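You operate a simulated robot arm through the tools that you are given. There is no shell and no other tool. Be economical: measure what you need, move in short steps, check, and stop when the job is done.

You run a simulated two-armed robot. Do the job below in one go: nothing can be reset, and whatever is moved stays where it is left.

Task
Put one of the parts boxes from the long table on the yellow card. Take the black finial and leave it on top of the strip reel. Put the 30 mm hem guide from the long table on the yellow board and the 20 mm hem guide on the top of the wooden step. Put one of the pegs from the tool tray on the green board. Put the short purple band on the far end of the long table. Put the purple button cup on the long table away on the top of the grey counter. Fetch the tub that says "rings" from the long table and set it on the pink card. Shut the board bench door. Switch the brake switch off. Fetch the blue velvet board and set it on the slip. Take the set square on the top of the grey counter and put it away on the far end of the long table. Do these in any order. Set down upright: parts box, black finial.

The check looks at the end state, three seconds after you hand in, the way a careful person would. Anything else that was tipped, shoved, dropped, spilled or broken makes it a failure.

Robot
Two 7-joint arms with fingered hands on one trunk, on a base that drives. Base frame: it is fixed to the floor where the robot stands at the start and does not move with it; the origin is under the middle of the robot, x ahead of it, y to its left, z up. Units: cm, degrees, N and s.
The left shoulder is at the start at [2.6, 21.6, 117.2], the right one opposite. Places, roughly: black finial (5x5x8 cm) [60, -30, 90]; black tub, white tub [50, 100, 100]; blue velvet board (9x6x2 cm) [-80, -280, 80]; board bench door [320, 190, 50]; brake switch [-110, -290, 80]; far end of the long table [100, -170, 90]; green board [50, -175, 100]; parts box [50, 0, 100]; peg (2x2x11 cm) [170, -30, 70]; pink card [75, 175, 100]; purple button cup (4x4x2 cm) [70, 70, 90]; set square (19x18x5 cm) [-90, -260, 80]; short purple band (6x15x2 cm) [140, 60, 90]; slip [375, -350, 75]; strip reel (9x9x3 cm) [60, -70, 90]; top of the grey counter [-110, -260, 80]; top of the wooden step [360, -510, 30]; yellow board [75, -125, 100]; yellow card [75, -25, 100]. Payload 3.6 kg a hand.
The TCP of each hand is the grasp point between the finger pads, 2.2 cm short of the fingertips. In the tool frame z runs along the fingers and y along their closing line. Largest opening 13.2 cm; the body of the gripper starts 6 cm behind the TCP. The gripper is a hand of 4 fingers: y runs from the thumb to the fingers, the wrist lies at [0, 0, -20.3] in the tool frame, and closing takes about 1.5 s.
Orientation is that of the tool frame in the base frame, as [roll, pitch, yaw] about the fixed x, y, z axes, in that order (R = Rz(yaw) Ry(pitch) Rx(roll)). With the fingers straight down and closing along the base's y, the tool's x points along the base's -x, its y along +y and its z along -z.

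Tools
- The arms move only by the tool move_arm. It takes "left_commands", "right_commands" or both (then of equal length, played together; a hand with none holds still); each is one flat list of numbers, 6 for each row, row after row: the shift along the base's x, y, z in cm, then the turn, a rotation vector about the base's x, y, z in degrees. In form: [x, y, z, wx, wy, wz, x, y, z, wx, wy, wz, ...]. A call has 1 to 20 rows; each row shifts and turns the commanded pose from where the row before left it. "left_hand" and "right_hand" are, for a hand that has rows, the gripper command, from -1 (fully open) to 1 (shut), values between in proportion, set as the call begins (left out, the last holds). A row lasts 0.2 s, in which the tool goes at most 5 cm and 8.6 degrees; a call with a longer step from one row to the next is refused whole, and so is a gripper value outside its range. A pose out of reach is approached as far as the arm can. The call stops where the force on the tool passes 40 N (or 10 N more than at its start, if that is more) or the arm is blocked; 0.2 s more then pass. The fingers move at their own pace (about 10.8 cm/s each) and stop on an object; they squeeze with about 31 N. The grip force told is the motor's: it shows also when the fingers shut on nothing. Time passes only in rows, and 0.2 s behind the last, so rows that do not move let the fingers close. It gives the time, the measured TCP pose, the force on the tool (base axes), the opening and the grip force at its end, in the units of the frame above (readings bear some noise), with the torque about the TCP (base axes, N m) and any sound that the robot's microphone picked up.
- Cameras (640 x 400 px; columns grow to the right, rows downward): "scene" is now at [16.69, 0.67, 112.12]; the picture's right is [0.06, -1.00, -0.00], its down [-0.02, -0.00, -1.00] and it looks along [1.00, 0.06, -0.02] (base axes); focal length 214 px, centre (320, 200). "left" rides on the left gripper at [-5.3, -5.3, -8.4] in its tool frame; the picture's right is [0.71, -0.71, 0.00], its down [0.53, 0.53, -0.67] and it looks along [0.47, 0.47, 0.74] (tool axes); focal length 247 px, centre (320, 200). "right" rides on the right gripper at [5.3, -5.3, -8.4] in its tool frame; the picture's right is [0.71, 0.71, 0.00], its down [-0.53, 0.53, -0.67] and it looks along [-0.47, 0.47, 0.74] (tool axes); focal length 247 px, centre (320, 200). There is no depth. A picture from a camera that has moved, and an enlarged one, comes with that camera's place and axes in the base frame and with its lens.
- camera(camera): a new picture of that camera. The clock stands still meanwhile.
- raise_lower(by): slides the trunk up (or, below 0, down) by that many cm; the arms and the scene camera ride with it, the base frame stays. It gives what a move gives, with no picture.
- roll_base(legs): drives the robot by 1 to 6 legs, each [ahead, turn to the left] in cm and degrees, along the robot's own axes; the way and the turn of a leg run together, so that a leg with both is an arc; at most 150 cm and 180 degrees a leg. The arms and the cameras ride along, it lands a little off, and it stops where it bumps. It gives what a move gives.
- move_fingers(finger1, finger2, finger3, thumb_bend, hand): sets how far each is bent, from 0 (flat) to 100 (curled in); at 30 the hand is open as for a grip, at 70 the pads meet at the TCP. One left out holds its place. A second passes; each finger stops where it meets its share of the squeeze, and holds until it gets a number again. A gripper value or a shape takes the hand back. It gives what a move gives, with no picture; readings hold the bend of each and the force on the fingers (four entries, about 0 where the hand has none), thumb and palm.
- set_grasp(shape, hand): the hand has 4 fingers and takes this shape, open, in about a second: jaw (thumb against the fingers, like two jaws); tri (thumb and two fingers); tip (a fingertip pinch); poke (one finger out to press); point (the index stretched); flat (the hand flat); cup (the hand cupped); fist (a fist). The gripper value then closes the fingers along that shape, each until it touches; the sizes above hold for jaw. It gives what a move gives, with no picture.
- pan_tilt(pan, tilt): turns the head with the scene camera to pan (to the left, within 60 degrees either way) and tilt (down, from -29 to 69), counted from straight ahead of the robot. It gives what a move gives.
- enlarge(camera, box): a new picture of the part [left, top, right, bottom] of that camera's present view, enlarged. The clock stands still meanwhile.
- finish_job(): hands the job in; it is judged then, once.

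Work in short steps. Places have to be worked out from the pictures, the camera data and where the tool is seen: move nearer, look again, correct. Check each grasp and each placing, and mend what went wrong. You have 546 turns and 338 pictures in all, those below and enlarged ones among them. Open the grippers and draw the arms clear of the work before you hand the job in, unless the task says otherwise.

The tools are called as a command line: name --argument value ..., lists and objects as JSON in quotes. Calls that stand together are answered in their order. move_arm: Moves the arms, as the interface text tells. Its arguments: {"type":"object","properties":{"left_commands":{"type":"array"},"left_hand":{"type":"number"},"right_commands":{"type":"array"},"right_hand":{"type":"number"}},"required":[]} The other tools are called the same way: raise_lower (by) slides the trunk up or down; set_grasp (shape, hand) gives the hand a shape; move_fingers (finger1, finger2, finger3, thumb_bend, hand) moves the fingers one by one; roll_base (legs) drives the base; pan_tilt (pan, tilt) turns the head that bears the scene camera; camera (camera) takes a picture; enlarge (camera, box) takes an enlarged picture of a part of a camera's view; finish_job () hands the job in.

At the start:

```text
t: 0.0
left_tool_pos: [49.38, 15.29, 118.11]
left_orientation: [180.0, 0.0, -179.7]
left_force: [-0.6, -0.6, 0.2]
left_moment: [0.02, -0.02, 0.0]
left_opening: 13.18
left_gripper_force: 0.1
left_shape: jaw
left_bend: [30.0, 30.0, 30.0, 30.0]
left_finger forces: [0.0, 0.0, 0.1, 0.1, 0.0, 0.0]
right_tool_pos: [38.45, -16.57, 116.38]
right_orientation: [-180.0, -0.1, -179.7]
right_force: [0.3, 1.2, 0.8]
right_moment: [0.0, 0.01, 0.01]
right_opening: 13.19
right_gripper_force: 0.0
right_shape: jaw
right_bend: [30.0, 30.0, 30.0, 30.0]
right_finger forces: [0.0, 0.0, 0.0, 0.1, 0.0, 0.0]
trunk travel left (down, up): [-45.0, 22.6]
robot x, y, heading: [-0.3, 0.34, 0.1]
head pan, tilt: [3.3, 1.1]
```

scene: 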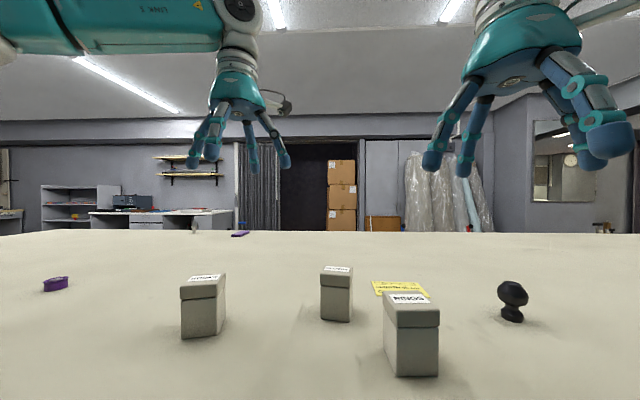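
right: 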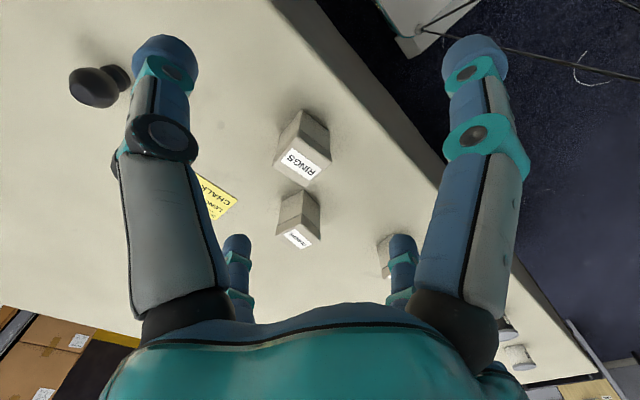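
left: 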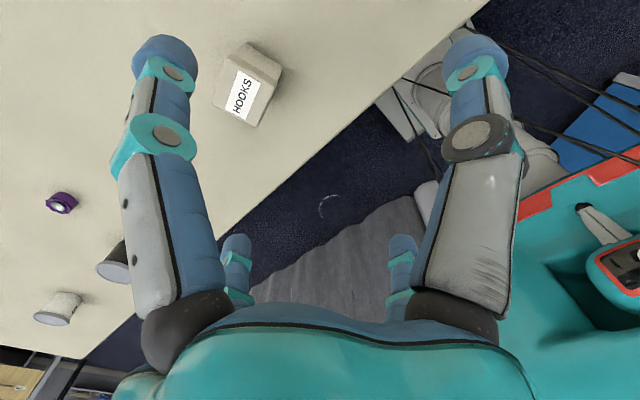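

I start by looking around: the long table ahead holds boxes, the finial and the cards. I tilt the head down and look left and right.

pan_tilt --pan 0 --tilt 35

camera --camera "scene"

pan_tilt --pan 55 --tilt 20

camera --camera "scene"

pan_tilt --pan -55 --tilt 20

camera --camera "scene"

```text
t: 1.0
left_tool_pos: [49.55, 15.28, 118.15]
left_orientation: [180.0, -0.1, -179.6]
left_force: [-0.5, -1.1, -0.1]
left_moment: [0.0, 0.02, -0.01]
left_opening: 13.19
left_gripper_force: 0.1
left_shape: jaw
left_bend: [30.0, 30.0, 30.0, 30.0]
left_finger forces: [0.1, 0.1, 0.1, 0.0, 0.0, 0.0]
right_tool_pos: [38.45, -16.46, 116.47]
right_orientation: [180.0, 0.0, -179.8]
right_force: [-0.7, 0.9, -0.4]
right_moment: [0.01, 0.02, 0.0]
right_opening: 13.19
right_gripper_force: 0.0
right_shape: jaw
right_bend: [30.0, 30.0, 30.0, 30.0]
right_finger forces: [0.0, 0.1, 0.0, 0.0, 0.0, 0.0]
trunk travel left (down, up): [-45.0, 22.6]
robot x, y, heading: [-0.12, 0.27, -0.2]
head pan, tilt: [0.0, 35.0]
```

```text
334 pictures are left
camera scene: at [16.46, 0.15, 106.69], right [0.0, -1.0, 0.0], down [-0.57, 0.0, -0.82], along [0.82, 0.0, -0.57], focal length 214 px, centre (320, 200)
```

scene: 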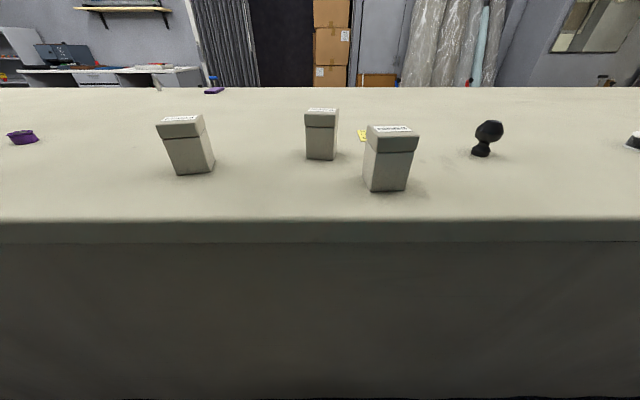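

```text
t: 2.2
left_tool_pos: [49.37, 15.33, 118.25]
left_orientation: [-180.0, -0.1, -179.6]
left_force: [0.6, 0.3, -0.1]
left_moment: [-0.01, 0.01, 0.0]
left_opening: 13.21
left_gripper_force: 0.0
left_shape: jaw
left_bend: [30.0, 30.0, 30.0, 30.0]
left_finger forces: [0.0, 0.1, 0.1, 0.0, 0.0, 0.0]
right_tool_pos: [38.54, -16.55, 116.46]
right_orientation: [-180.0, 0.0, -179.9]
right_force: [-0.6, 0.0, 0.9]
right_moment: [0.02, 0.02, 0.03]
right_opening: 13.2
right_gripper_force: 0.1
right_shape: jaw
right_bend: [30.0, 30.0, 30.0, 30.0]
right_finger forces: [0.0, 0.0, 0.0, 0.1, 0.1, 0.0]
trunk travel left (down, up): [-45.0, 22.6]
robot x, y, heading: [-0.32, 0.13, 0.1]
head pan, tilt: [55.0, 20.0]
```

```text
333 pictures are left
camera scene: at [13.0, 7.77, 109.07], right [0.82, -0.57, 0.0], down [-0.2, -0.28, -0.94], along [0.54, 0.77, -0.34], focal length 214 px, centre (320, 200)
```

scene: 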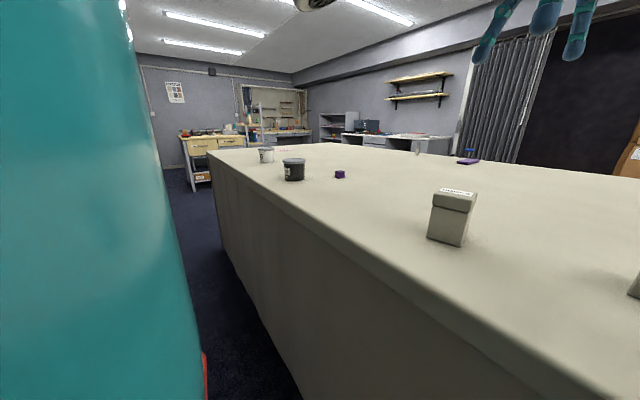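

```text
t: 4.1
left_tool_pos: [49.38, 15.23, 118.19]
left_orientation: [180.0, 0.0, -179.8]
left_force: [-0.7, -0.1, -0.1]
left_moment: [0.01, -0.02, -0.01]
left_opening: 13.18
left_gripper_force: 0.0
left_shape: jaw
left_bend: [30.0, 30.0, 30.0, 30.0]
left_finger forces: [0.0, 0.0, 0.0, 0.0, 0.1, 0.1]
right_tool_pos: [38.45, -16.54, 116.51]
right_orientation: [179.9, 0.0, -179.8]
right_force: [0.3, -0.2, -0.6]
right_moment: [0.03, 0.01, -0.03]
right_opening: 13.16
right_gripper_force: 0.0
right_shape: jaw
right_bend: [30.0, 30.0, 30.0, 30.0]
right_finger forces: [0.0, 0.0, 0.1, 0.0, 0.0, 0.0]
trunk travel left (down, up): [-45.0, 22.6]
robot x, y, heading: [-0.15, 0.13, 0.0]
head pan, tilt: [-55.0, 20.0]
```

```text
332 pictures are left
camera scene: at [13.0, -7.47, 109.07], right [-0.82, -0.57, 0.0], down [-0.2, 0.28, -0.94], along [0.54, -0.77, -0.34], focal length 214 px, centre (320, 200)
```

scene: 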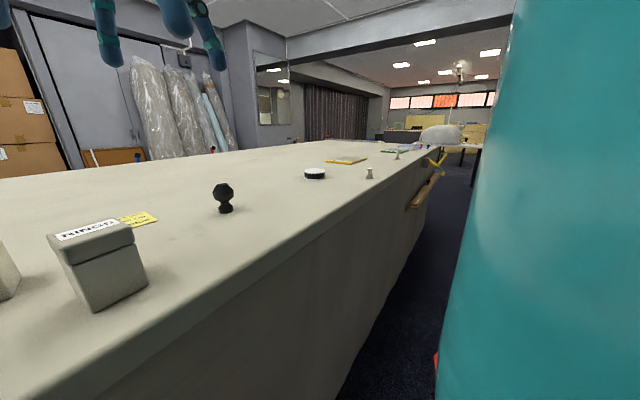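

The scene camera shows three labelled boxes, the finial, cards and a reel to the right. I enlarge the views to read the details.

enlarge --camera "scene" --box '[260, 120, 480, 260]'

pan_tilt --pan -30 --tilt 25

camera --camera "scene"

pan_tilt --pan 30 --tilt 25

camera --camera "scene"

```text
2.86 times, centred on (370, 190) of scene
camera zoom: at [13.0, -7.47, 109.07], right [-0.82, -0.57, 0.0], down [-0.2, 0.28, -0.94], along [0.54, -0.77, -0.34], focal length 613 px, centre (177, 229)
```

zoom: 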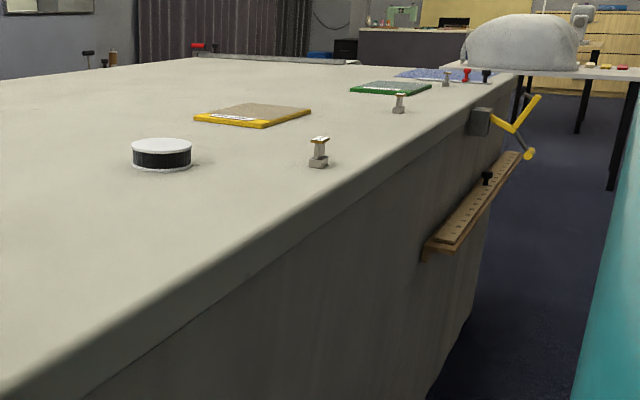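

```text
t: 5.0
left_tool_pos: [49.45, 15.25, 118.32]
left_orientation: [180.0, -0.1, -179.7]
left_force: [-0.4, -0.3, 0.3]
left_moment: [-0.03, -0.03, 0.02]
left_opening: 13.17
left_gripper_force: 0.1
left_shape: jaw
left_bend: [30.0, 30.0, 30.0, 30.0]
left_finger forces: [0.0, 0.0, 0.1, 0.0, 0.0, 0.0]
right_tool_pos: [38.48, -16.6, 116.43]
right_orientation: [179.9, 0.1, -179.9]
right_force: [0.0, -0.5, -0.2]
right_moment: [-0.02, -0.03, 0.0]
right_opening: 13.2
right_gripper_force: 0.0
right_shape: jaw
right_bend: [30.0, 30.0, 30.0, 30.0]
right_finger forces: [0.0, 0.1, 0.0, 0.1, 0.1, 0.0]
trunk travel left (down, up): [-45.0, 22.6]
robot x, y, heading: [0.02, 0.28, 0.1]
head pan, tilt: [-30.0, 25.0]
```

```text
330 pictures are left
camera scene: at [15.63, -4.46, 108.26], right [-0.5, -0.87, 0.0], down [-0.37, 0.21, -0.91], along [0.78, -0.45, -0.42], focal length 214 px, centre (320, 200)
```

scene: 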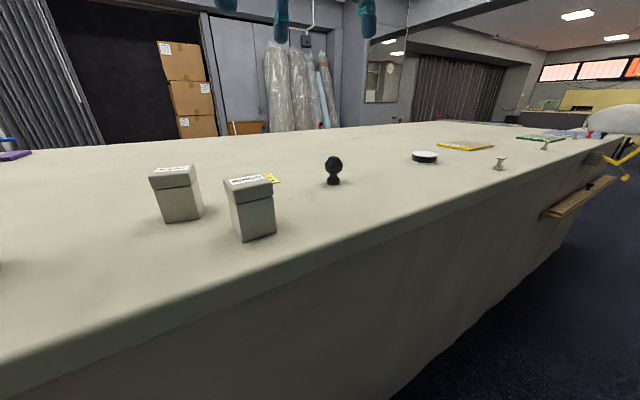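

```text
t: 6.3
left_tool_pos: [49.38, 15.28, 118.23]
left_orientation: [-180.0, 0.0, -179.7]
left_force: [-1.2, -0.4, 0.3]
left_moment: [0.0, -0.02, 0.01]
left_opening: 13.2
left_gripper_force: 0.0
left_shape: jaw
left_bend: [30.0, 30.0, 30.0, 30.0]
left_finger forces: [0.1, 0.0, 0.1, 0.0, 0.0, 0.0]
right_tool_pos: [38.35, -16.56, 116.39]
right_orientation: [-179.9, 0.0, -179.8]
right_force: [0.1, 0.9, -1.6]
right_moment: [-0.01, 0.0, -0.01]
right_opening: 13.19
right_gripper_force: 0.1
right_shape: jaw
right_bend: [30.0, 30.0, 30.0, 30.0]
right_finger forces: [0.0, 0.0, 0.1, 0.0, 0.0, 0.1]
trunk travel left (down, up): [-45.0, 22.6]
robot x, y, heading: [0.02, -0.18, -0.1]
head pan, tilt: [30.0, 25.0]
```

```text
329 pictures are left
camera scene: at [15.64, 4.75, 108.26], right [0.5, -0.87, 0.0], down [-0.37, -0.21, -0.91], along [0.78, 0.45, -0.42], focal length 214 px, centre (320, 200)
```

scene: 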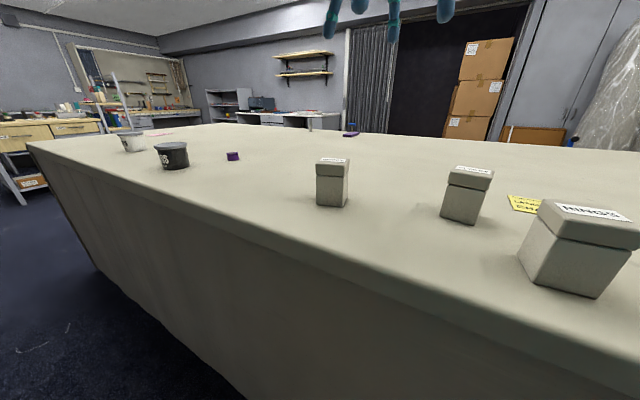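

The tabletop works out to about z 90–91. I zoom the right-hand camera on the RINGS box and the yellow card to get the box's place and yaw.

enlarge --camera "right" --box '[180, 80, 340, 260]'

pan_tilt --pan 0 --tilt 45

enlarge --camera "scene" --box '[280, 30, 540, 180]'

```text
2.22 times, centred on (260, 170) of right
camera zoom: at [33.24, -21.97, 124.74], right [-0.71, 0.7, 0.0], down [0.52, 0.53, 0.67], along [0.47, 0.47, -0.74], focal length 549 px, centre (453, 267)
```

zoom: 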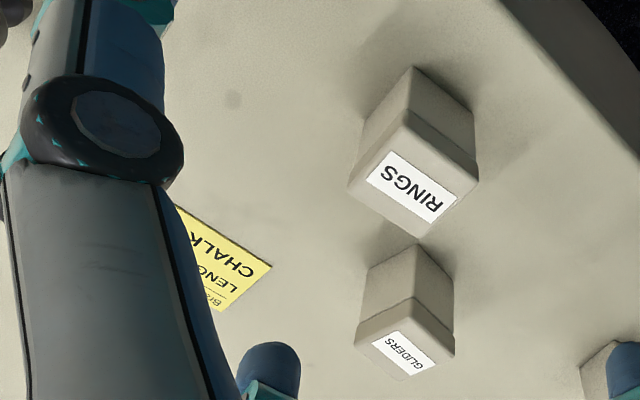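

```text
t: 7.2
left_tool_pos: [49.51, 15.35, 118.28]
left_orientation: [180.0, 0.0, -179.7]
left_force: [-0.8, -0.6, -0.1]
left_moment: [0.02, 0.0, 0.03]
left_opening: 13.19
left_gripper_force: 0.1
left_shape: jaw
left_bend: [30.0, 30.0, 30.0, 30.0]
left_finger forces: [0.2, 0.0, 0.1, 0.0, 0.0, 0.0]
right_tool_pos: [38.49, -16.53, 116.5]
right_orientation: [180.0, 0.0, -179.8]
right_force: [0.5, -0.3, 0.3]
right_moment: [0.0, 0.0, 0.0]
right_opening: 13.21
right_gripper_force: 0.0
right_shape: jaw
right_bend: [30.0, 30.0, 30.0, 30.0]
right_finger forces: [0.2, 0.1, 0.1, 0.0, 0.0, 0.1]
trunk travel left (down, up): [-45.0, 22.6]
robot x, y, heading: [-0.28, 0.21, 0.1]
head pan, tilt: [0.0, 45.0]
```

```text
2.46 times, centred on (410, 105) of scene
camera zoom: at [15.79, 0.16, 105.2], right [0.0, -1.0, 0.0], down [-0.71, 0.0, -0.71], along [0.71, 0.0, -0.71], focal length 528 px, centre (98, 434)
```

zoom: 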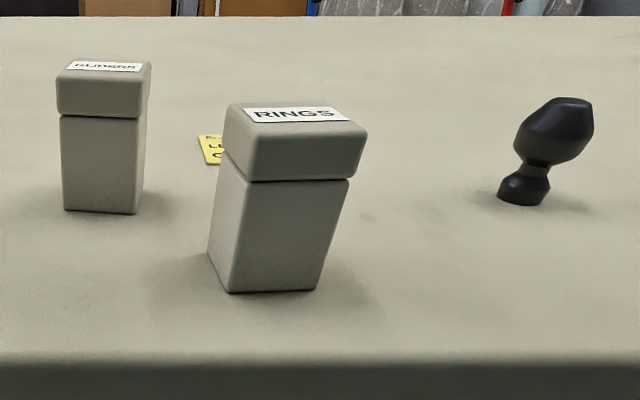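

Triangulating both views puts the tabletop at z≈88.2, the RINGS box at (48.4,-10.6) and the card at about (72,-16.5), beyond reach from here. I look straight down to judge the clearance to the table edge.

pan_tilt --pan 0 --tilt 69

camera --camera "scene"

camera --camera "left"

```text
t: 8.1
left_tool_pos: [49.47, 15.28, 118.2]
left_orientation: [179.9, 0.0, -179.6]
left_force: [-0.5, 0.9, -0.5]
left_moment: [0.02, -0.01, -0.01]
left_opening: 13.17
left_gripper_force: 0.1
left_shape: jaw
left_bend: [30.0, 30.0, 30.0, 30.0]
left_finger forces: [0.0, 0.1, 0.1, 0.0, 0.0, 0.0]
right_tool_pos: [38.41, -16.45, 116.45]
right_orientation: [180.0, 0.0, -179.8]
right_force: [-0.2, 0.3, 0.6]
right_moment: [-0.02, -0.02, -0.03]
right_opening: 13.19
right_gripper_force: 0.1
right_shape: jaw
right_bend: [30.0, 30.0, 30.0, 30.0]
right_finger forces: [0.0, 0.0, 0.1, 0.0, 0.1, 0.0]
trunk travel left (down, up): [-45.0, 22.6]
robot x, y, heading: [-0.03, 0.02, -0.1]
head pan, tilt: [0.0, 68.8]
```

```text
326 pictures are left
camera scene: at [13.25, 0.15, 102.32], right [0.0, -1.0, 0.0], down [-0.93, 0.0, -0.36], along [0.36, 0.0, -0.93], focal length 214 px, centre (320, 200)
```

scene: 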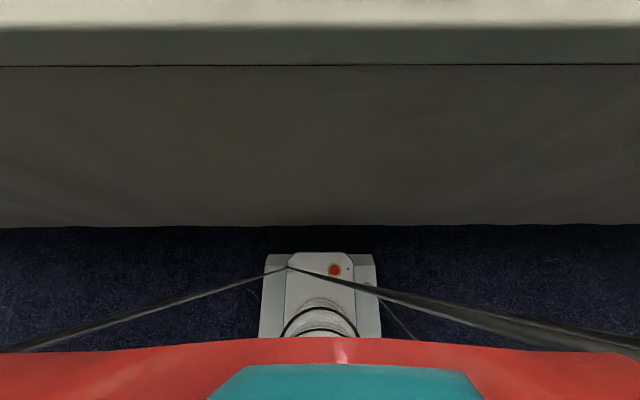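

```text
325 pictures are left
camera left: at [54.89, 10.01, 126.77], right [-0.7, -0.71, 0.0], down [-0.53, 0.52, 0.67], along [-0.48, 0.47, -0.74], focal length 247 px, centre (320, 200)
```

left: 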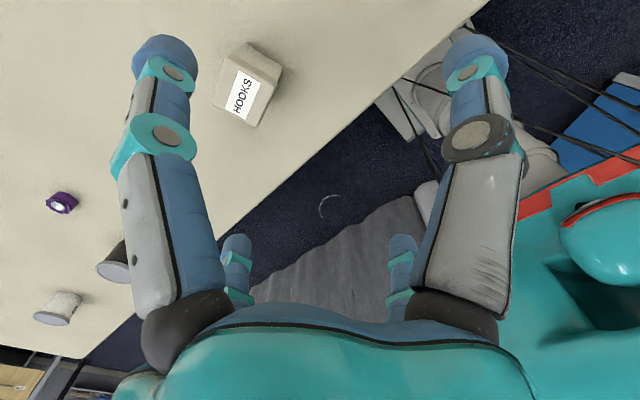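

The base front is about 15 cm from the skirt, so I roll 12 cm ahead and look at the box with the head tilted.

roll_base --legs '[[12, 0]]'

pan_tilt --pan -15 --tilt 45

camera --camera "scene"

camera --camera "right"

```text
t: 9.4
left_tool_pos: [61.64, 15.33, 118.09]
left_orientation: [-180.0, -0.1, -179.6]
left_force: [1.0, 0.7, 0.2]
left_moment: [0.0, -0.02, 0.03]
left_opening: 13.19
left_gripper_force: 0.0
left_shape: jaw
left_bend: [30.0, 30.0, 30.0, 30.0]
left_finger forces: [0.0, 0.0, 0.1, 0.1, 0.0, 0.0]
right_tool_pos: [50.67, -16.5, 116.4]
right_orientation: [-180.0, -0.1, -179.8]
right_force: [0.1, 0.4, 0.1]
right_moment: [-0.02, 0.03, -0.02]
right_opening: 13.17
right_gripper_force: 0.1
right_shape: jaw
right_bend: [30.0, 30.0, 30.0, 30.0]
right_finger forces: [0.0, 0.0, 0.0, 0.0, 0.0, 0.0]
trunk travel left (down, up): [-45.0, 22.6]
robot x, y, heading: [11.93, 0.17, 0.3]
head pan, tilt: [0.0, 68.8]
```

```text
t: 10.2
left_tool_pos: [61.49, 15.32, 118.34]
left_orientation: [-180.0, -0.2, -179.6]
left_force: [0.2, 0.1, 1.1]
left_moment: [-0.03, -0.02, -0.03]
left_opening: 13.2
left_gripper_force: 0.1
left_shape: jaw
left_bend: [30.0, 30.0, 30.0, 30.0]
left_finger forces: [0.0, 0.0, 0.0, 0.0, 0.0, 0.0]
right_tool_pos: [50.54, -16.43, 116.47]
right_orientation: [-180.0, -0.1, -179.7]
right_force: [-0.5, 0.4, -0.7]
right_moment: [0.0, 0.0, -0.02]
right_opening: 13.2
right_gripper_force: 0.1
right_shape: jaw
right_bend: [30.0, 30.0, 30.0, 30.0]
right_finger forces: [0.1, 0.0, 0.0, 0.1, 0.1, 0.0]
trunk travel left (down, up): [-45.0, 22.6]
robot x, y, heading: [11.83, -0.22, -0.1]
head pan, tilt: [-15.0, 45.0]
```

```text
324 pictures are left
camera scene: at [27.56, -1.93, 105.19], right [-0.26, -0.97, 0.0], down [-0.68, 0.18, -0.71], along [0.68, -0.18, -0.71], focal length 214 px, centre (320, 200)
```

scene: 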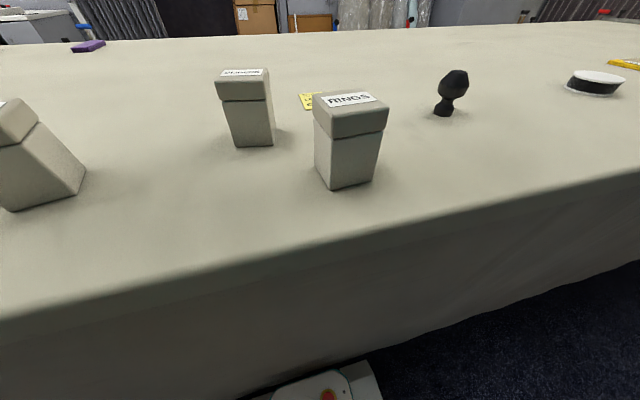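

```text
323 pictures are left
camera right: at [45.32, -21.94, 124.78], right [-0.71, 0.7, 0.0], down [0.52, 0.53, 0.67], along [0.47, 0.47, -0.74], focal length 247 px, centre (320, 200)
```

right: 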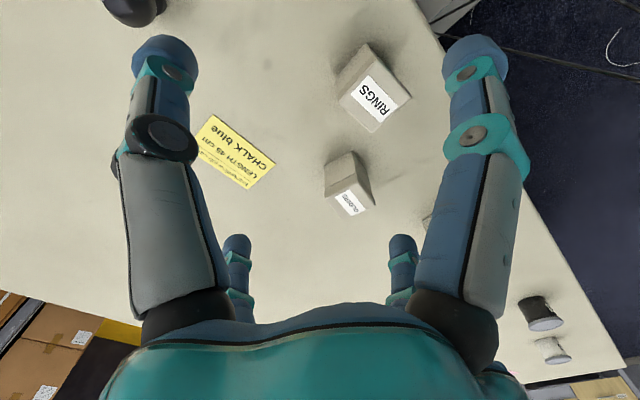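

The card spans x 68–76.3, y −22.7…−10.6; the RINGS box is centred at about (48.3,−10.9), about 10 cm tall. I move the right hand over the box and down to body height.

move_arm --right_commands '[-1.1, 2.8, 0, 0, 0, 0, -1.1, 2.8, 0, 0, 0, 0, 0, 0, -5, 0, 0, 0, 0, 0, -5, 0, 0, 0, 0, 0, -4, 0, 0, 0, 0, 0, -3, 0, 0, 0]' --right_hand -1

camera --camera "scene"

```text
t: 11.7
left_tool_pos: [61.56, 15.32, 118.33]
left_orientation: [-180.0, 0.0, -179.7]
left_force: [-0.2, -0.1, 0.2]
left_moment: [-0.01, -0.01, -0.04]
left_opening: 13.2
left_gripper_force: 0.1
left_shape: jaw
left_bend: [30.0, 30.0, 30.0, 30.0]
left_finger forces: [0.1, 0.1, 0.0, 0.0, 0.0, 0.0]
right_tool_pos: [48.33, -10.96, 99.37]
right_orientation: [179.9, 0.0, -179.7]
right_force: [0.2, -0.8, -0.1]
right_moment: [0.01, -0.02, 0.03]
right_opening: 13.19
right_gripper_force: 0.0
right_shape: jaw
right_bend: [30.0, 30.0, 30.0, 30.0]
right_finger forces: [0.1, 0.0, 0.0, 0.0, 0.1, 0.1]
trunk travel left (down, up): [-45.0, 22.6]
robot x, y, heading: [12.3, 0.3, 0.1]
head pan, tilt: [-15.0, 45.0]
```

```text
322 pictures are left
camera scene: at [27.55, -1.91, 105.2], right [-0.26, -0.97, 0.0], down [-0.68, 0.18, -0.71], along [0.68, -0.18, -0.71], focal length 214 px, centre (320, 200)
```

scene: 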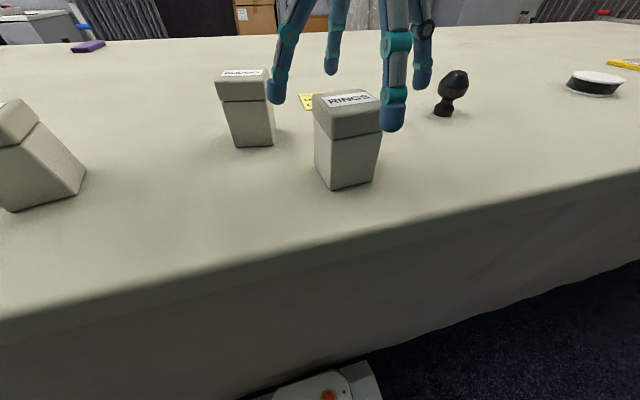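

The four fingers sit in a cross around the TCP and the box is centred between them. I lower to z 93.2 and close.

move_arm --right_commands '[0, 0, -3, 0, 0, 0, 0, 0, -3.2, 0, 0, 0]'

camera --camera "scene"

camera --camera "right"

```text
t: 12.2
left_tool_pos: [61.43, 15.33, 118.28]
left_orientation: [180.0, -0.1, -179.6]
left_force: [-0.6, -0.2, -0.5]
left_moment: [-0.02, 0.02, 0.02]
left_opening: 13.18
left_gripper_force: 0.1
left_shape: jaw
left_bend: [30.0, 30.0, 30.0, 30.0]
left_finger forces: [0.1, 0.0, 0.0, 0.0, 0.0, 0.0]
right_tool_pos: [48.42, -10.88, 93.35]
right_orientation: [179.9, -0.1, -179.7]
right_force: [0.2, 0.5, 0.2]
right_moment: [0.0, -0.02, -0.01]
right_opening: 13.21
right_gripper_force: 0.0
right_shape: jaw
right_bend: [30.0, 30.0, 30.0, 30.0]
right_finger forces: [0.1, 0.1, 0.0, 0.1, 0.0, 0.0]
trunk travel left (down, up): [-45.0, 22.6]
robot x, y, heading: [12.0, -0.05, 0.3]
head pan, tilt: [-15.0, 45.0]
```

```text
321 pictures are left
camera scene: at [27.56, -1.91, 105.2], right [-0.26, -0.97, 0.0], down [-0.68, 0.18, -0.71], along [0.68, -0.18, -0.71], focal length 214 px, centre (320, 200)
```

scene: 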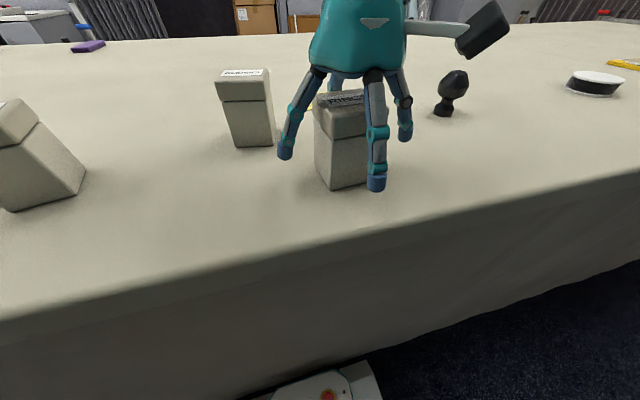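

```text
320 pictures are left
camera right: at [43.1, -16.37, 101.56], right [-0.71, 0.7, 0.0], down [0.52, 0.53, 0.67], along [0.47, 0.47, -0.74], focal length 247 px, centre (320, 200)
```

right: 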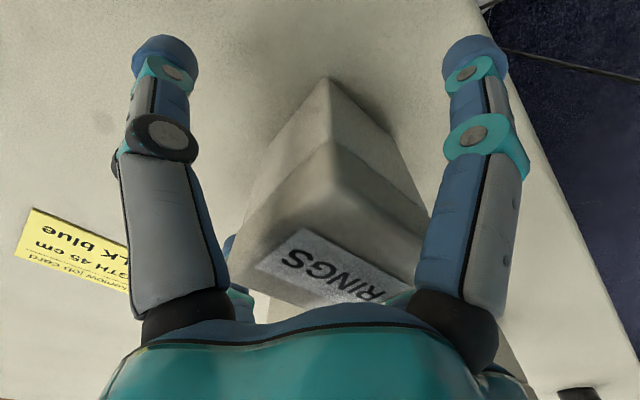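

Fingers surround the box body cleanly. I close the hand and wait.

move_arm --right_commands '[0, 0, 0, 0, 0, 0, 0, 0, 0, 0, 0, 0, 0, 0, 0, 0, 0, 0, 0, 0, 0, 0, 0, 0, 0, 0, 0, 0, 0, 0, 0, 0, 0, 0, 0, 0, 0, 0, 0, 0, 0, 0]' --right_hand 1

camera --camera "right"

```text
t: 13.8
left_tool_pos: [61.57, 15.41, 118.25]
left_orientation: [180.0, -0.1, -179.6]
left_force: [-0.6, -0.2, 0.7]
left_moment: [-0.03, 0.01, 0.0]
left_opening: 13.21
left_gripper_force: 0.0
left_shape: jaw
left_bend: [30.0, 30.0, 30.0, 30.0]
left_finger forces: [0.0, 0.0, 0.1, 0.1, 0.0, 0.0]
right_tool_pos: [48.27, -10.94, 93.22]
right_orientation: [180.0, -0.1, -179.7]
right_force: [-0.2, 0.4, -0.6]
right_moment: [-0.02, -0.02, -0.01]
right_opening: 4.79
right_gripper_force: 30.8
right_shape: jaw
right_bend: [40.0, 38.0, 44.0, 70.0]
right_finger forces: [27.8, 27.8, 27.8, 0.0, 28.4, 0.0]
trunk travel left (down, up): [-45.0, 22.6]
robot x, y, heading: [12.48, 0.13, 0.0]
head pan, tilt: [-15.0, 45.0]
```

```text
319 pictures are left
camera right: at [43.1, -16.39, 101.57], right [-0.71, 0.7, 0.0], down [0.52, 0.53, 0.67], along [0.47, 0.47, -0.74], focal length 247 px, centre (320, 200)
```

right: 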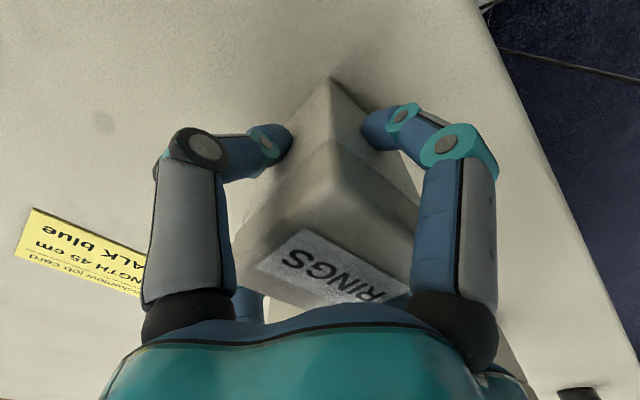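

Firm grip (4.8 cm). I lift 5 cm and carry it over the card.

move_arm --right_commands '[0, 0, 2.5, 0, 0, 0, 0, 0, 2.5, 0, 0, 0, 3, -2, 0, 0, 0, 0, 4.2, -1, 0, 0, 0, 0, 4.2, -1, 0, 0, 0, 0, 4.2, -1, 0, 0, 0, 0, 4.2, -0.8, 0, 0, 0, 0, 3.8, 0, 0, 0, 0, 0]'

camera --camera "right"

camera --camera "scene"

```text
t: 15.7
left_tool_pos: [61.59, 15.47, 118.25]
left_orientation: [-180.0, -0.1, -179.6]
left_force: [-0.1, -0.2, 1.1]
left_moment: [-0.04, 0.0, 0.01]
left_opening: 13.23
left_gripper_force: 0.1
left_shape: jaw
left_bend: [30.0, 30.0, 30.0, 30.0]
left_finger forces: [0.0, 0.0, 0.0, 0.0, 0.0, 0.0]
right_tool_pos: [72.09, -16.35, 98.25]
right_orientation: [-179.9, -0.3, -179.6]
right_force: [-0.2, 1.0, -3.3]
right_moment: [-0.04, -0.01, -0.01]
right_opening: 4.78
right_gripper_force: 30.9
right_shape: jaw
right_bend: [40.0, 38.0, 44.0, 70.0]
right_finger forces: [27.8, 27.9, 28.2, 0.0, 28.3, 0.0]
trunk travel left (down, up): [-45.0, 22.6]
robot x, y, heading: [12.01, 0.1, 0.3]
head pan, tilt: [-15.0, 45.0]
```

```text
318 pictures are left
camera right: at [66.88, -21.72, 106.62], right [-0.71, 0.7, 0.0], down [0.53, 0.53, 0.67], along [0.47, 0.48, -0.75], focal length 247 px, centre (320, 200)
```

right: 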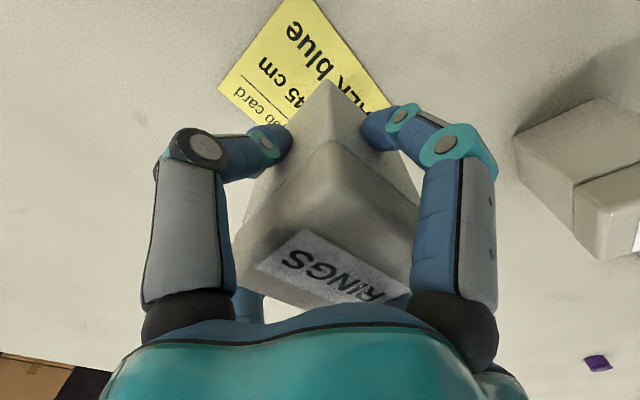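

```text
317 pictures are left
camera scene: at [27.67, -1.9, 105.18], right [-0.26, -0.97, 0.0], down [-0.68, 0.18, -0.71], along [0.68, -0.18, -0.71], focal length 214 px, centre (320, 200)
```

scene: 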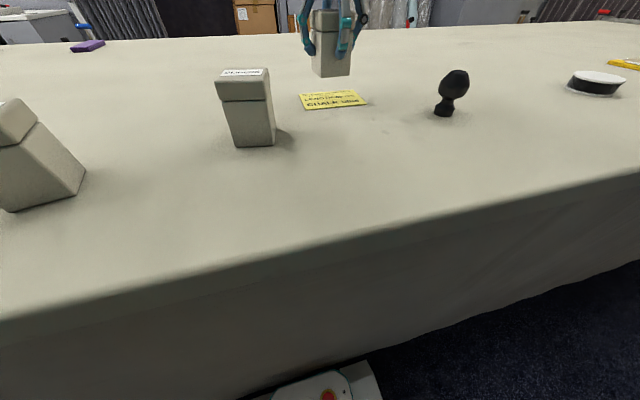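

Box is over the card. I lower it slowly until it touches.

move_arm --right_commands '[0.1, -0.2, -2, 0, 0, 0, 0, 0, -2, 0, 0, 0, 0, 0, -0.4, 0, 0, 0, 0, 0, -0.3, 0, 0, 0]'

```text
t: 16.6
left_tool_pos: [61.49, 15.32, 118.16]
left_orientation: [180.0, -0.1, -179.6]
left_force: [-0.1, 0.0, 0.2]
left_moment: [-0.01, -0.02, -0.04]
left_opening: 13.2
left_gripper_force: 0.1
left_shape: jaw
left_bend: [30.0, 30.0, 30.0, 30.0]
left_finger forces: [0.0, 0.1, 0.0, 0.0, 0.1, 0.0]
right_tool_pos: [72.18, -16.71, 93.6]
right_orientation: [-180.0, -0.1, -179.7]
right_force: [0.7, 0.3, -1.5]
right_moment: [0.01, 0.0, 0.03]
right_opening: 4.8
right_gripper_force: 31.0
right_shape: jaw
right_bend: [40.0, 38.0, 44.0, 70.0]
right_finger forces: [27.9, 27.9, 28.1, 0.0, 28.3, 0.0]
trunk travel left (down, up): [-45.0, 22.6]
robot x, y, heading: [12.06, 0.02, -0.2]
head pan, tilt: [-15.0, 45.0]
```

Force fell from −3.3 to −1.5, so it is nearly down. I lower a little more, then release and rise.

move_arm --right_commands '[0, 0, -0.3, 0, 0, 0, 0, 0, -0.1, 0, 0, 0]'

move_arm --right_commands '[0, 0, 0, 0, 0, 0, 0, 0, 0, 0, 0, 0, 0, 0, 0, 0, 0, 0, 0, 0, 0, 0, 0, 0, 0, 0, 0, 0, 0, 0, 0, 0, 4, 0, 0, 0, 0, 0, 4, 0, 0, 0, 0, 0, 4, 0, 0, 0]' --right_hand -1

camera --camera "scene"

```text
t: 17.2
left_tool_pos: [61.48, 15.43, 118.36]
left_orientation: [180.0, 0.0, -179.6]
left_force: [-0.2, 0.4, 0.1]
left_moment: [0.0, 0.02, -0.01]
left_opening: 13.16
left_gripper_force: 0.1
left_shape: jaw
left_bend: [30.0, 30.0, 30.0, 30.0]
left_finger forces: [0.0, 0.0, 0.0, 0.1, 0.1, 0.0]
right_tool_pos: [72.15, -16.83, 93.37]
right_orientation: [-180.0, 0.1, -179.7]
right_force: [-0.6, -0.8, 6.4]
right_moment: [-0.01, 0.05, -0.01]
right_opening: 4.78
right_gripper_force: 31.7
right_shape: jaw
right_bend: [40.0, 38.0, 44.0, 70.0]
right_finger forces: [28.5, 28.5, 28.7, 0.0, 29.1, 0.0]
trunk travel left (down, up): [-45.0, 22.6]
robot x, y, heading: [12.29, -0.1, -0.2]
head pan, tilt: [-15.0, 45.0]
```

```text
t: 19.1
left_tool_pos: [61.36, 15.39, 118.24]
left_orientation: [-179.9, -0.1, -179.6]
left_force: [0.6, 1.0, 0.0]
left_moment: [0.0, 0.01, 0.03]
left_opening: 13.2
left_gripper_force: 0.1
left_shape: jaw
left_bend: [30.0, 30.0, 30.0, 30.0]
left_finger forces: [0.0, 0.1, 0.0, 0.0, 0.0, 0.0]
right_tool_pos: [72.22, -16.95, 105.38]
right_orientation: [-179.9, 0.0, -179.7]
right_force: [-0.2, -0.3, -0.3]
right_moment: [0.0, -0.02, -0.03]
right_opening: 13.16
right_gripper_force: 0.1
right_shape: jaw
right_bend: [30.0, 30.0, 30.0, 30.0]
right_finger forces: [0.0, 0.1, 0.0, 0.0, 0.0, 0.1]
trunk travel left (down, up): [-45.0, 22.6]
robot x, y, heading: [12.34, 0.45, 0.0]
head pan, tilt: [-15.0, 45.0]
```

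```text
316 pictures are left
camera scene: at [27.52, -1.92, 105.21], right [-0.26, -0.97, 0.0], down [-0.68, 0.18, -0.71], along [0.68, -0.18, -0.71], focal length 214 px, centre (320, 200)
```

scene: 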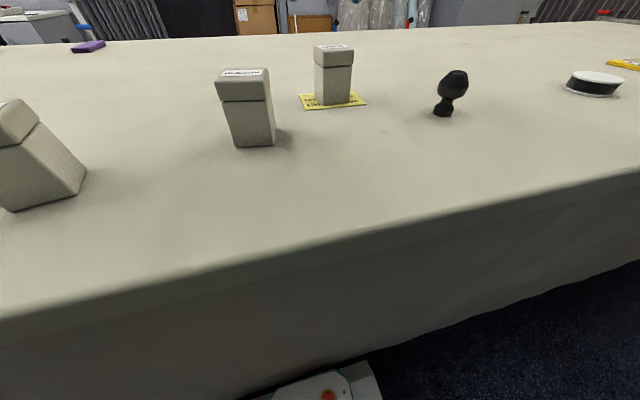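

The parts box stands on the card. I withdraw the right hand, then shift the base to y≈−47 so that both the finial and the reel are in right-hand reach.

move_arm --right_commands '[-4.5, 0, 2, 0, 0, 0, -4.5, 0, 2, 0, 0, 0, -4.5, 0, 2, 0, 0, 0, -4.5, 0, 2, 0, 0, 0, -4.5, 0, 2, 0, 0, 0]'

roll_base --legs '[[-12, 0], [0, -90], [47, 0], [0, 90], [12, 0]]'

pan_tilt --pan 0 --tilt 45

camera --camera "scene"

camera --camera "right"

```text
t: 20.2
left_tool_pos: [61.32, 15.39, 118.19]
left_orientation: [-180.0, 0.1, -179.6]
left_force: [0.7, 0.1, 0.6]
left_moment: [-0.01, 0.0, 0.02]
left_opening: 13.21
left_gripper_force: 0.1
left_shape: jaw
left_bend: [30.0, 30.0, 30.0, 30.0]
left_finger forces: [0.0, 0.0, 0.1, 0.1, 0.0, 0.1]
right_tool_pos: [49.22, -17.0, 115.47]
right_orientation: [-180.0, 0.1, -179.8]
right_force: [0.4, -0.6, -0.6]
right_moment: [0.0, -0.03, -0.01]
right_opening: 13.19
right_gripper_force: 0.1
right_shape: jaw
right_bend: [30.0, 30.0, 30.0, 30.0]
right_finger forces: [0.1, 0.1, 0.0, 0.0, 0.1, 0.0]
trunk travel left (down, up): [-45.0, 22.6]
robot x, y, heading: [12.03, 0.1, 0.1]
head pan, tilt: [-15.0, 45.0]
```

```text
t: 24.3
left_tool_pos: [32.41, -40.87, 118.36]
left_orientation: [179.9, 0.0, 111.6]
left_force: [0.0, -0.7, -0.3]
left_moment: [0.0, -0.04, 0.03]
left_opening: 13.18
left_gripper_force: 0.0
left_shape: jaw
left_bend: [30.0, 30.0, 30.0, 30.0]
left_finger forces: [0.1, 0.1, 0.0, 0.0, 0.0, 0.0]
right_tool_pos: [-2.1, -41.51, 115.5]
right_orientation: [179.9, 0.0, 111.6]
right_force: [0.1, 0.2, 0.0]
right_moment: [0.03, -0.06, 0.01]
right_opening: 13.21
right_gripper_force: 0.1
right_shape: jaw
right_bend: [30.0, 30.0, 30.0, 30.0]
right_finger forces: [0.0, 0.0, 0.1, 0.1, 0.1, 0.0]
trunk travel left (down, up): [-45.0, 22.6]
robot x, y, heading: [5.37, 1.86, -70.9]
head pan, tilt: [-15.0, 45.0]
stopped in leg 2: the robot was blocked; the commanded pose is now the measured one
```

```text
t: 25.0
left_tool_pos: [32.82, -40.77, 118.36]
left_orientation: [179.9, 0.0, 111.7]
left_force: [0.8, -0.7, -0.1]
left_moment: [0.0, 0.01, 0.0]
left_opening: 13.2
left_gripper_force: 0.0
left_shape: jaw
left_bend: [30.0, 30.0, 30.0, 30.0]
left_finger forces: [0.1, 0.0, 0.1, 0.0, 0.1, 0.0]
right_tool_pos: [-1.75, -41.26, 115.44]
right_orientation: [179.9, 0.0, 111.6]
right_force: [0.3, 0.8, 0.3]
right_moment: [0.0, 0.0, 0.01]
right_opening: 13.2
right_gripper_force: 0.1
right_shape: jaw
right_bend: [30.0, 30.0, 30.0, 30.0]
right_finger forces: [0.0, 0.0, 0.0, 0.1, 0.0, 0.0]
trunk travel left (down, up): [-45.0, 22.6]
robot x, y, heading: [5.37, 1.7, -71.0]
head pan, tilt: [0.0, 45.0]
```

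```text
315 pictures are left
camera scene: at [10.53, -12.88, 105.2], right [-0.95, -0.32, 0.0], down [-0.23, 0.67, -0.71], along [0.23, -0.67, -0.71], focal length 214 px, centre (320, 200)
```

scene: 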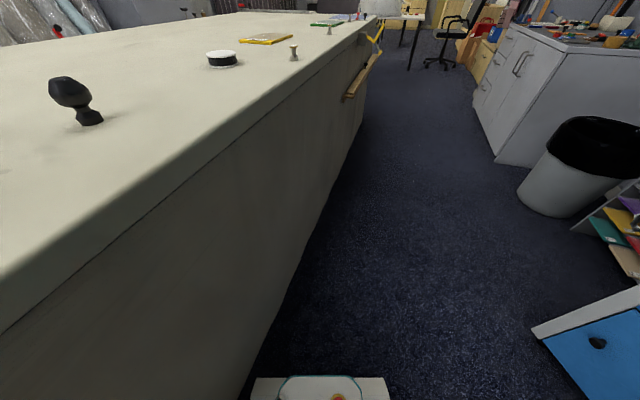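

```text
314 pictures are left
camera right: at [-8.65, -38.35, 123.88], right [0.4, 0.92, 0.0], down [0.68, -0.3, 0.67], along [0.61, -0.27, -0.74], focal length 247 px, centre (320, 200)
```

right: 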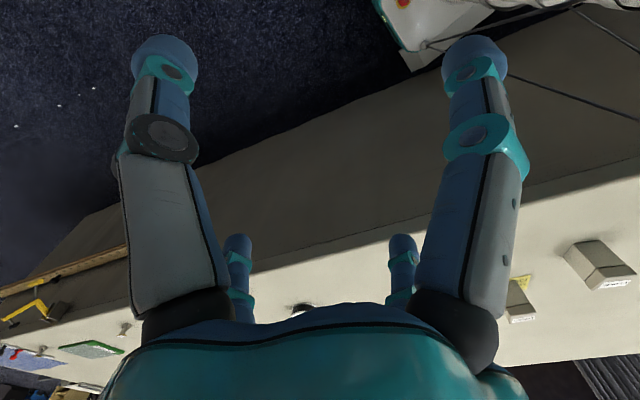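

The turn was blocked at heading −71° and the robot got nudged to (5.4, 1.7). I look to both sides to see what it touched.

pan_tilt --pan -60 --tilt 50

camera --camera "scene"

pan_tilt --pan 60 --tilt 50

camera --camera "scene"

camera --camera "left"

```text
t: 26.3
left_tool_pos: [32.89, -40.81, 118.34]
left_orientation: [-179.9, 0.0, 111.8]
left_force: [-0.1, -0.7, 0.0]
left_moment: [0.01, -0.01, 0.01]
left_opening: 13.19
left_gripper_force: 0.1
left_shape: jaw
left_bend: [30.0, 30.0, 30.0, 30.0]
left_finger forces: [0.0, 0.0, 0.0, 0.0, 0.0, 0.0]
right_tool_pos: [-1.74, -41.23, 115.58]
right_orientation: [180.0, 0.0, 111.6]
right_force: [-0.7, 0.0, -1.0]
right_moment: [-0.01, -0.02, -0.03]
right_opening: 13.19
right_gripper_force: 0.0
right_shape: jaw
right_bend: [30.0, 30.0, 30.0, 30.0]
right_finger forces: [0.0, 0.1, 0.0, 0.0, 0.0, 0.0]
trunk travel left (down, up): [-45.0, 22.6]
robot x, y, heading: [5.85, 1.95, -71.2]
head pan, tilt: [-60.0, 50.0]
```

```text
313 pictures are left
camera scene: at [2.89, -10.99, 104.51], right [-0.76, 0.66, 0.0], down [0.5, 0.58, -0.64], along [-0.42, -0.48, -0.77], focal length 214 px, centre (320, 200)
```

scene: 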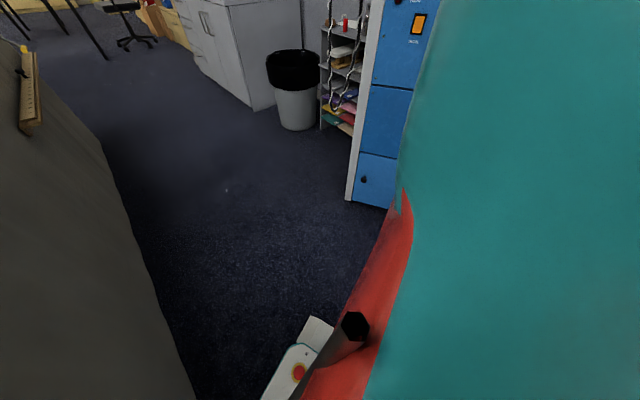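

```text
t: 28.3
left_tool_pos: [32.75, -40.77, 118.3]
left_orientation: [-179.9, 0.0, 111.6]
left_force: [0.1, 0.3, 0.4]
left_moment: [-0.02, 0.0, 0.03]
left_opening: 13.19
left_gripper_force: 0.0
left_shape: jaw
left_bend: [30.0, 30.0, 30.0, 30.0]
left_finger forces: [0.0, 0.0, 0.0, 0.0, 0.1, 0.0]
right_tool_pos: [-1.72, -41.26, 115.7]
right_orientation: [180.0, -0.1, 111.6]
right_force: [0.1, -0.4, 0.3]
right_moment: [-0.01, 0.03, -0.03]
right_opening: 13.21
right_gripper_force: 0.2
right_shape: jaw
right_bend: [30.0, 30.0, 30.0, 30.0]
right_finger forces: [0.0, 0.0, 0.0, 0.1, 0.0, 0.0]
trunk travel left (down, up): [-45.0, 22.6]
robot x, y, heading: [5.41, 2.06, -71.2]
head pan, tilt: [60.0, 50.0]
```

```text
312 pictures are left
camera scene: at [15.49, -6.65, 104.51], right [-0.19, -0.98, 0.0], down [-0.75, 0.15, -0.64], along [0.63, -0.12, -0.77], focal length 214 px, centre (320, 200)
```

scene: 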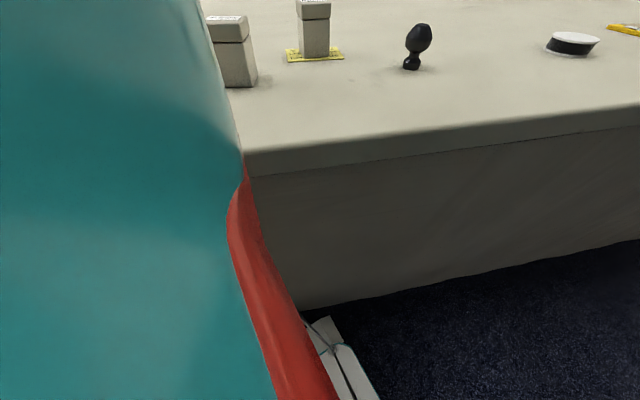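

```text
311 pictures are left
camera left: at [29.9, -47.69, 126.91], right [-0.92, 0.4, 0.0], down [0.29, 0.68, 0.67], along [0.26, 0.61, -0.74], focal length 247 px, centre (320, 200)
```

left: 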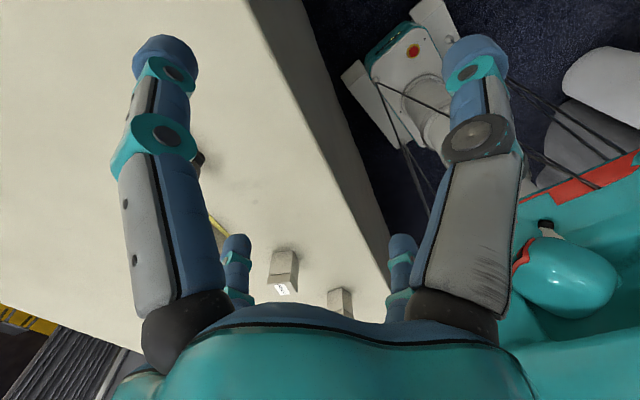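

Nothing obvious touches; the front-left base corner is nearest the skirt. I back off a little and try the rest of the turn to see how the base responds.

roll_base --legs '[[-12, 0]]'

roll_base --legs '[[0, -10]]'

```text
t: 29.6
left_tool_pos: [28.8, -29.22, 118.41]
left_orientation: [-179.8, 0.1, 111.8]
left_force: [-1.1, 0.0, 0.0]
left_moment: [0.01, -0.02, -0.01]
left_opening: 13.16
left_gripper_force: 0.0
left_shape: jaw
left_bend: [30.0, 30.0, 30.0, 30.0]
left_finger forces: [0.0, 0.0, 0.0, 0.1, 0.0, 0.0]
right_tool_pos: [-5.75, -29.72, 115.72]
right_orientation: [180.0, 0.1, 111.6]
right_force: [0.4, 0.3, 1.0]
right_moment: [-0.04, 0.01, 0.0]
right_opening: 13.21
right_gripper_force: 0.1
right_shape: jaw
right_bend: [30.0, 30.0, 30.0, 30.0]
right_finger forces: [0.0, 0.0, 0.2, 0.0, 0.1, 0.1]
trunk travel left (down, up): [-45.0, 22.6]
robot x, y, heading: [1.73, 13.54, -70.8]
head pan, tilt: [60.0, 50.0]
```

```text
t: 30.7
left_tool_pos: [21.02, -33.56, 118.35]
left_orientation: [180.0, 0.0, 101.8]
left_force: [0.5, -0.3, 0.5]
left_moment: [0.0, 0.02, -0.03]
left_opening: 13.21
left_gripper_force: 0.0
left_shape: jaw
left_bend: [30.0, 30.0, 30.0, 30.0]
left_finger forces: [0.0, 0.0, 0.0, 0.0, 0.0, 0.0]
right_tool_pos: [-13.12, -27.98, 115.7]
right_orientation: [179.9, 0.1, 101.7]
right_force: [0.9, 0.3, -0.2]
right_moment: [0.01, 0.0, 0.02]
right_opening: 13.19
right_gripper_force: 0.1
right_shape: jaw
right_bend: [30.0, 30.0, 30.0, 30.0]
right_finger forces: [0.0, 0.0, 0.1, 0.0, 0.0, 0.0]
trunk travel left (down, up): [-45.0, 22.6]
robot x, y, heading: [2.27, 13.42, -81.0]
head pan, tilt: [60.0, 50.0]
```

The turn works farther from the table. I finish turning to −97°, drive so as to end at x≈−5, y≈−46, turn back to face the table and roll ahead.

roll_base --legs '[[0, -16], [60, 0], [0, 97]]'

```text
t: 38.1
left_tool_pos: [46.35, -52.37, 118.38]
left_orientation: [-179.8, 0.0, 164.2]
left_force: [0.2, 0.4, 0.0]
left_moment: [0.0, 0.03, -0.02]
left_opening: 13.23
left_gripper_force: 0.1
left_shape: jaw
left_bend: [30.0, 30.0, 30.0, 30.0]
left_finger forces: [0.0, 0.1, 0.1, 0.0, 0.0, 0.0]
right_tool_pos: [25.88, -79.96, 115.77]
right_orientation: [-179.8, -0.1, 164.2]
right_force: [0.4, 0.8, 0.0]
right_moment: [-0.1, 0.09, -0.03]
right_opening: 13.18
right_gripper_force: 0.0
right_shape: jaw
right_bend: [30.0, 30.0, 30.0, 30.0]
right_finger forces: [0.1, 0.0, 0.1, 0.0, 0.0, 0.1]
trunk travel left (down, up): [-45.0, 22.6]
robot x, y, heading: [-6.57, -53.28, -16.2]
head pan, tilt: [60.0, 50.0]
stopped in leg 3: the robot was blocked; the commanded pose is now the measured one
```

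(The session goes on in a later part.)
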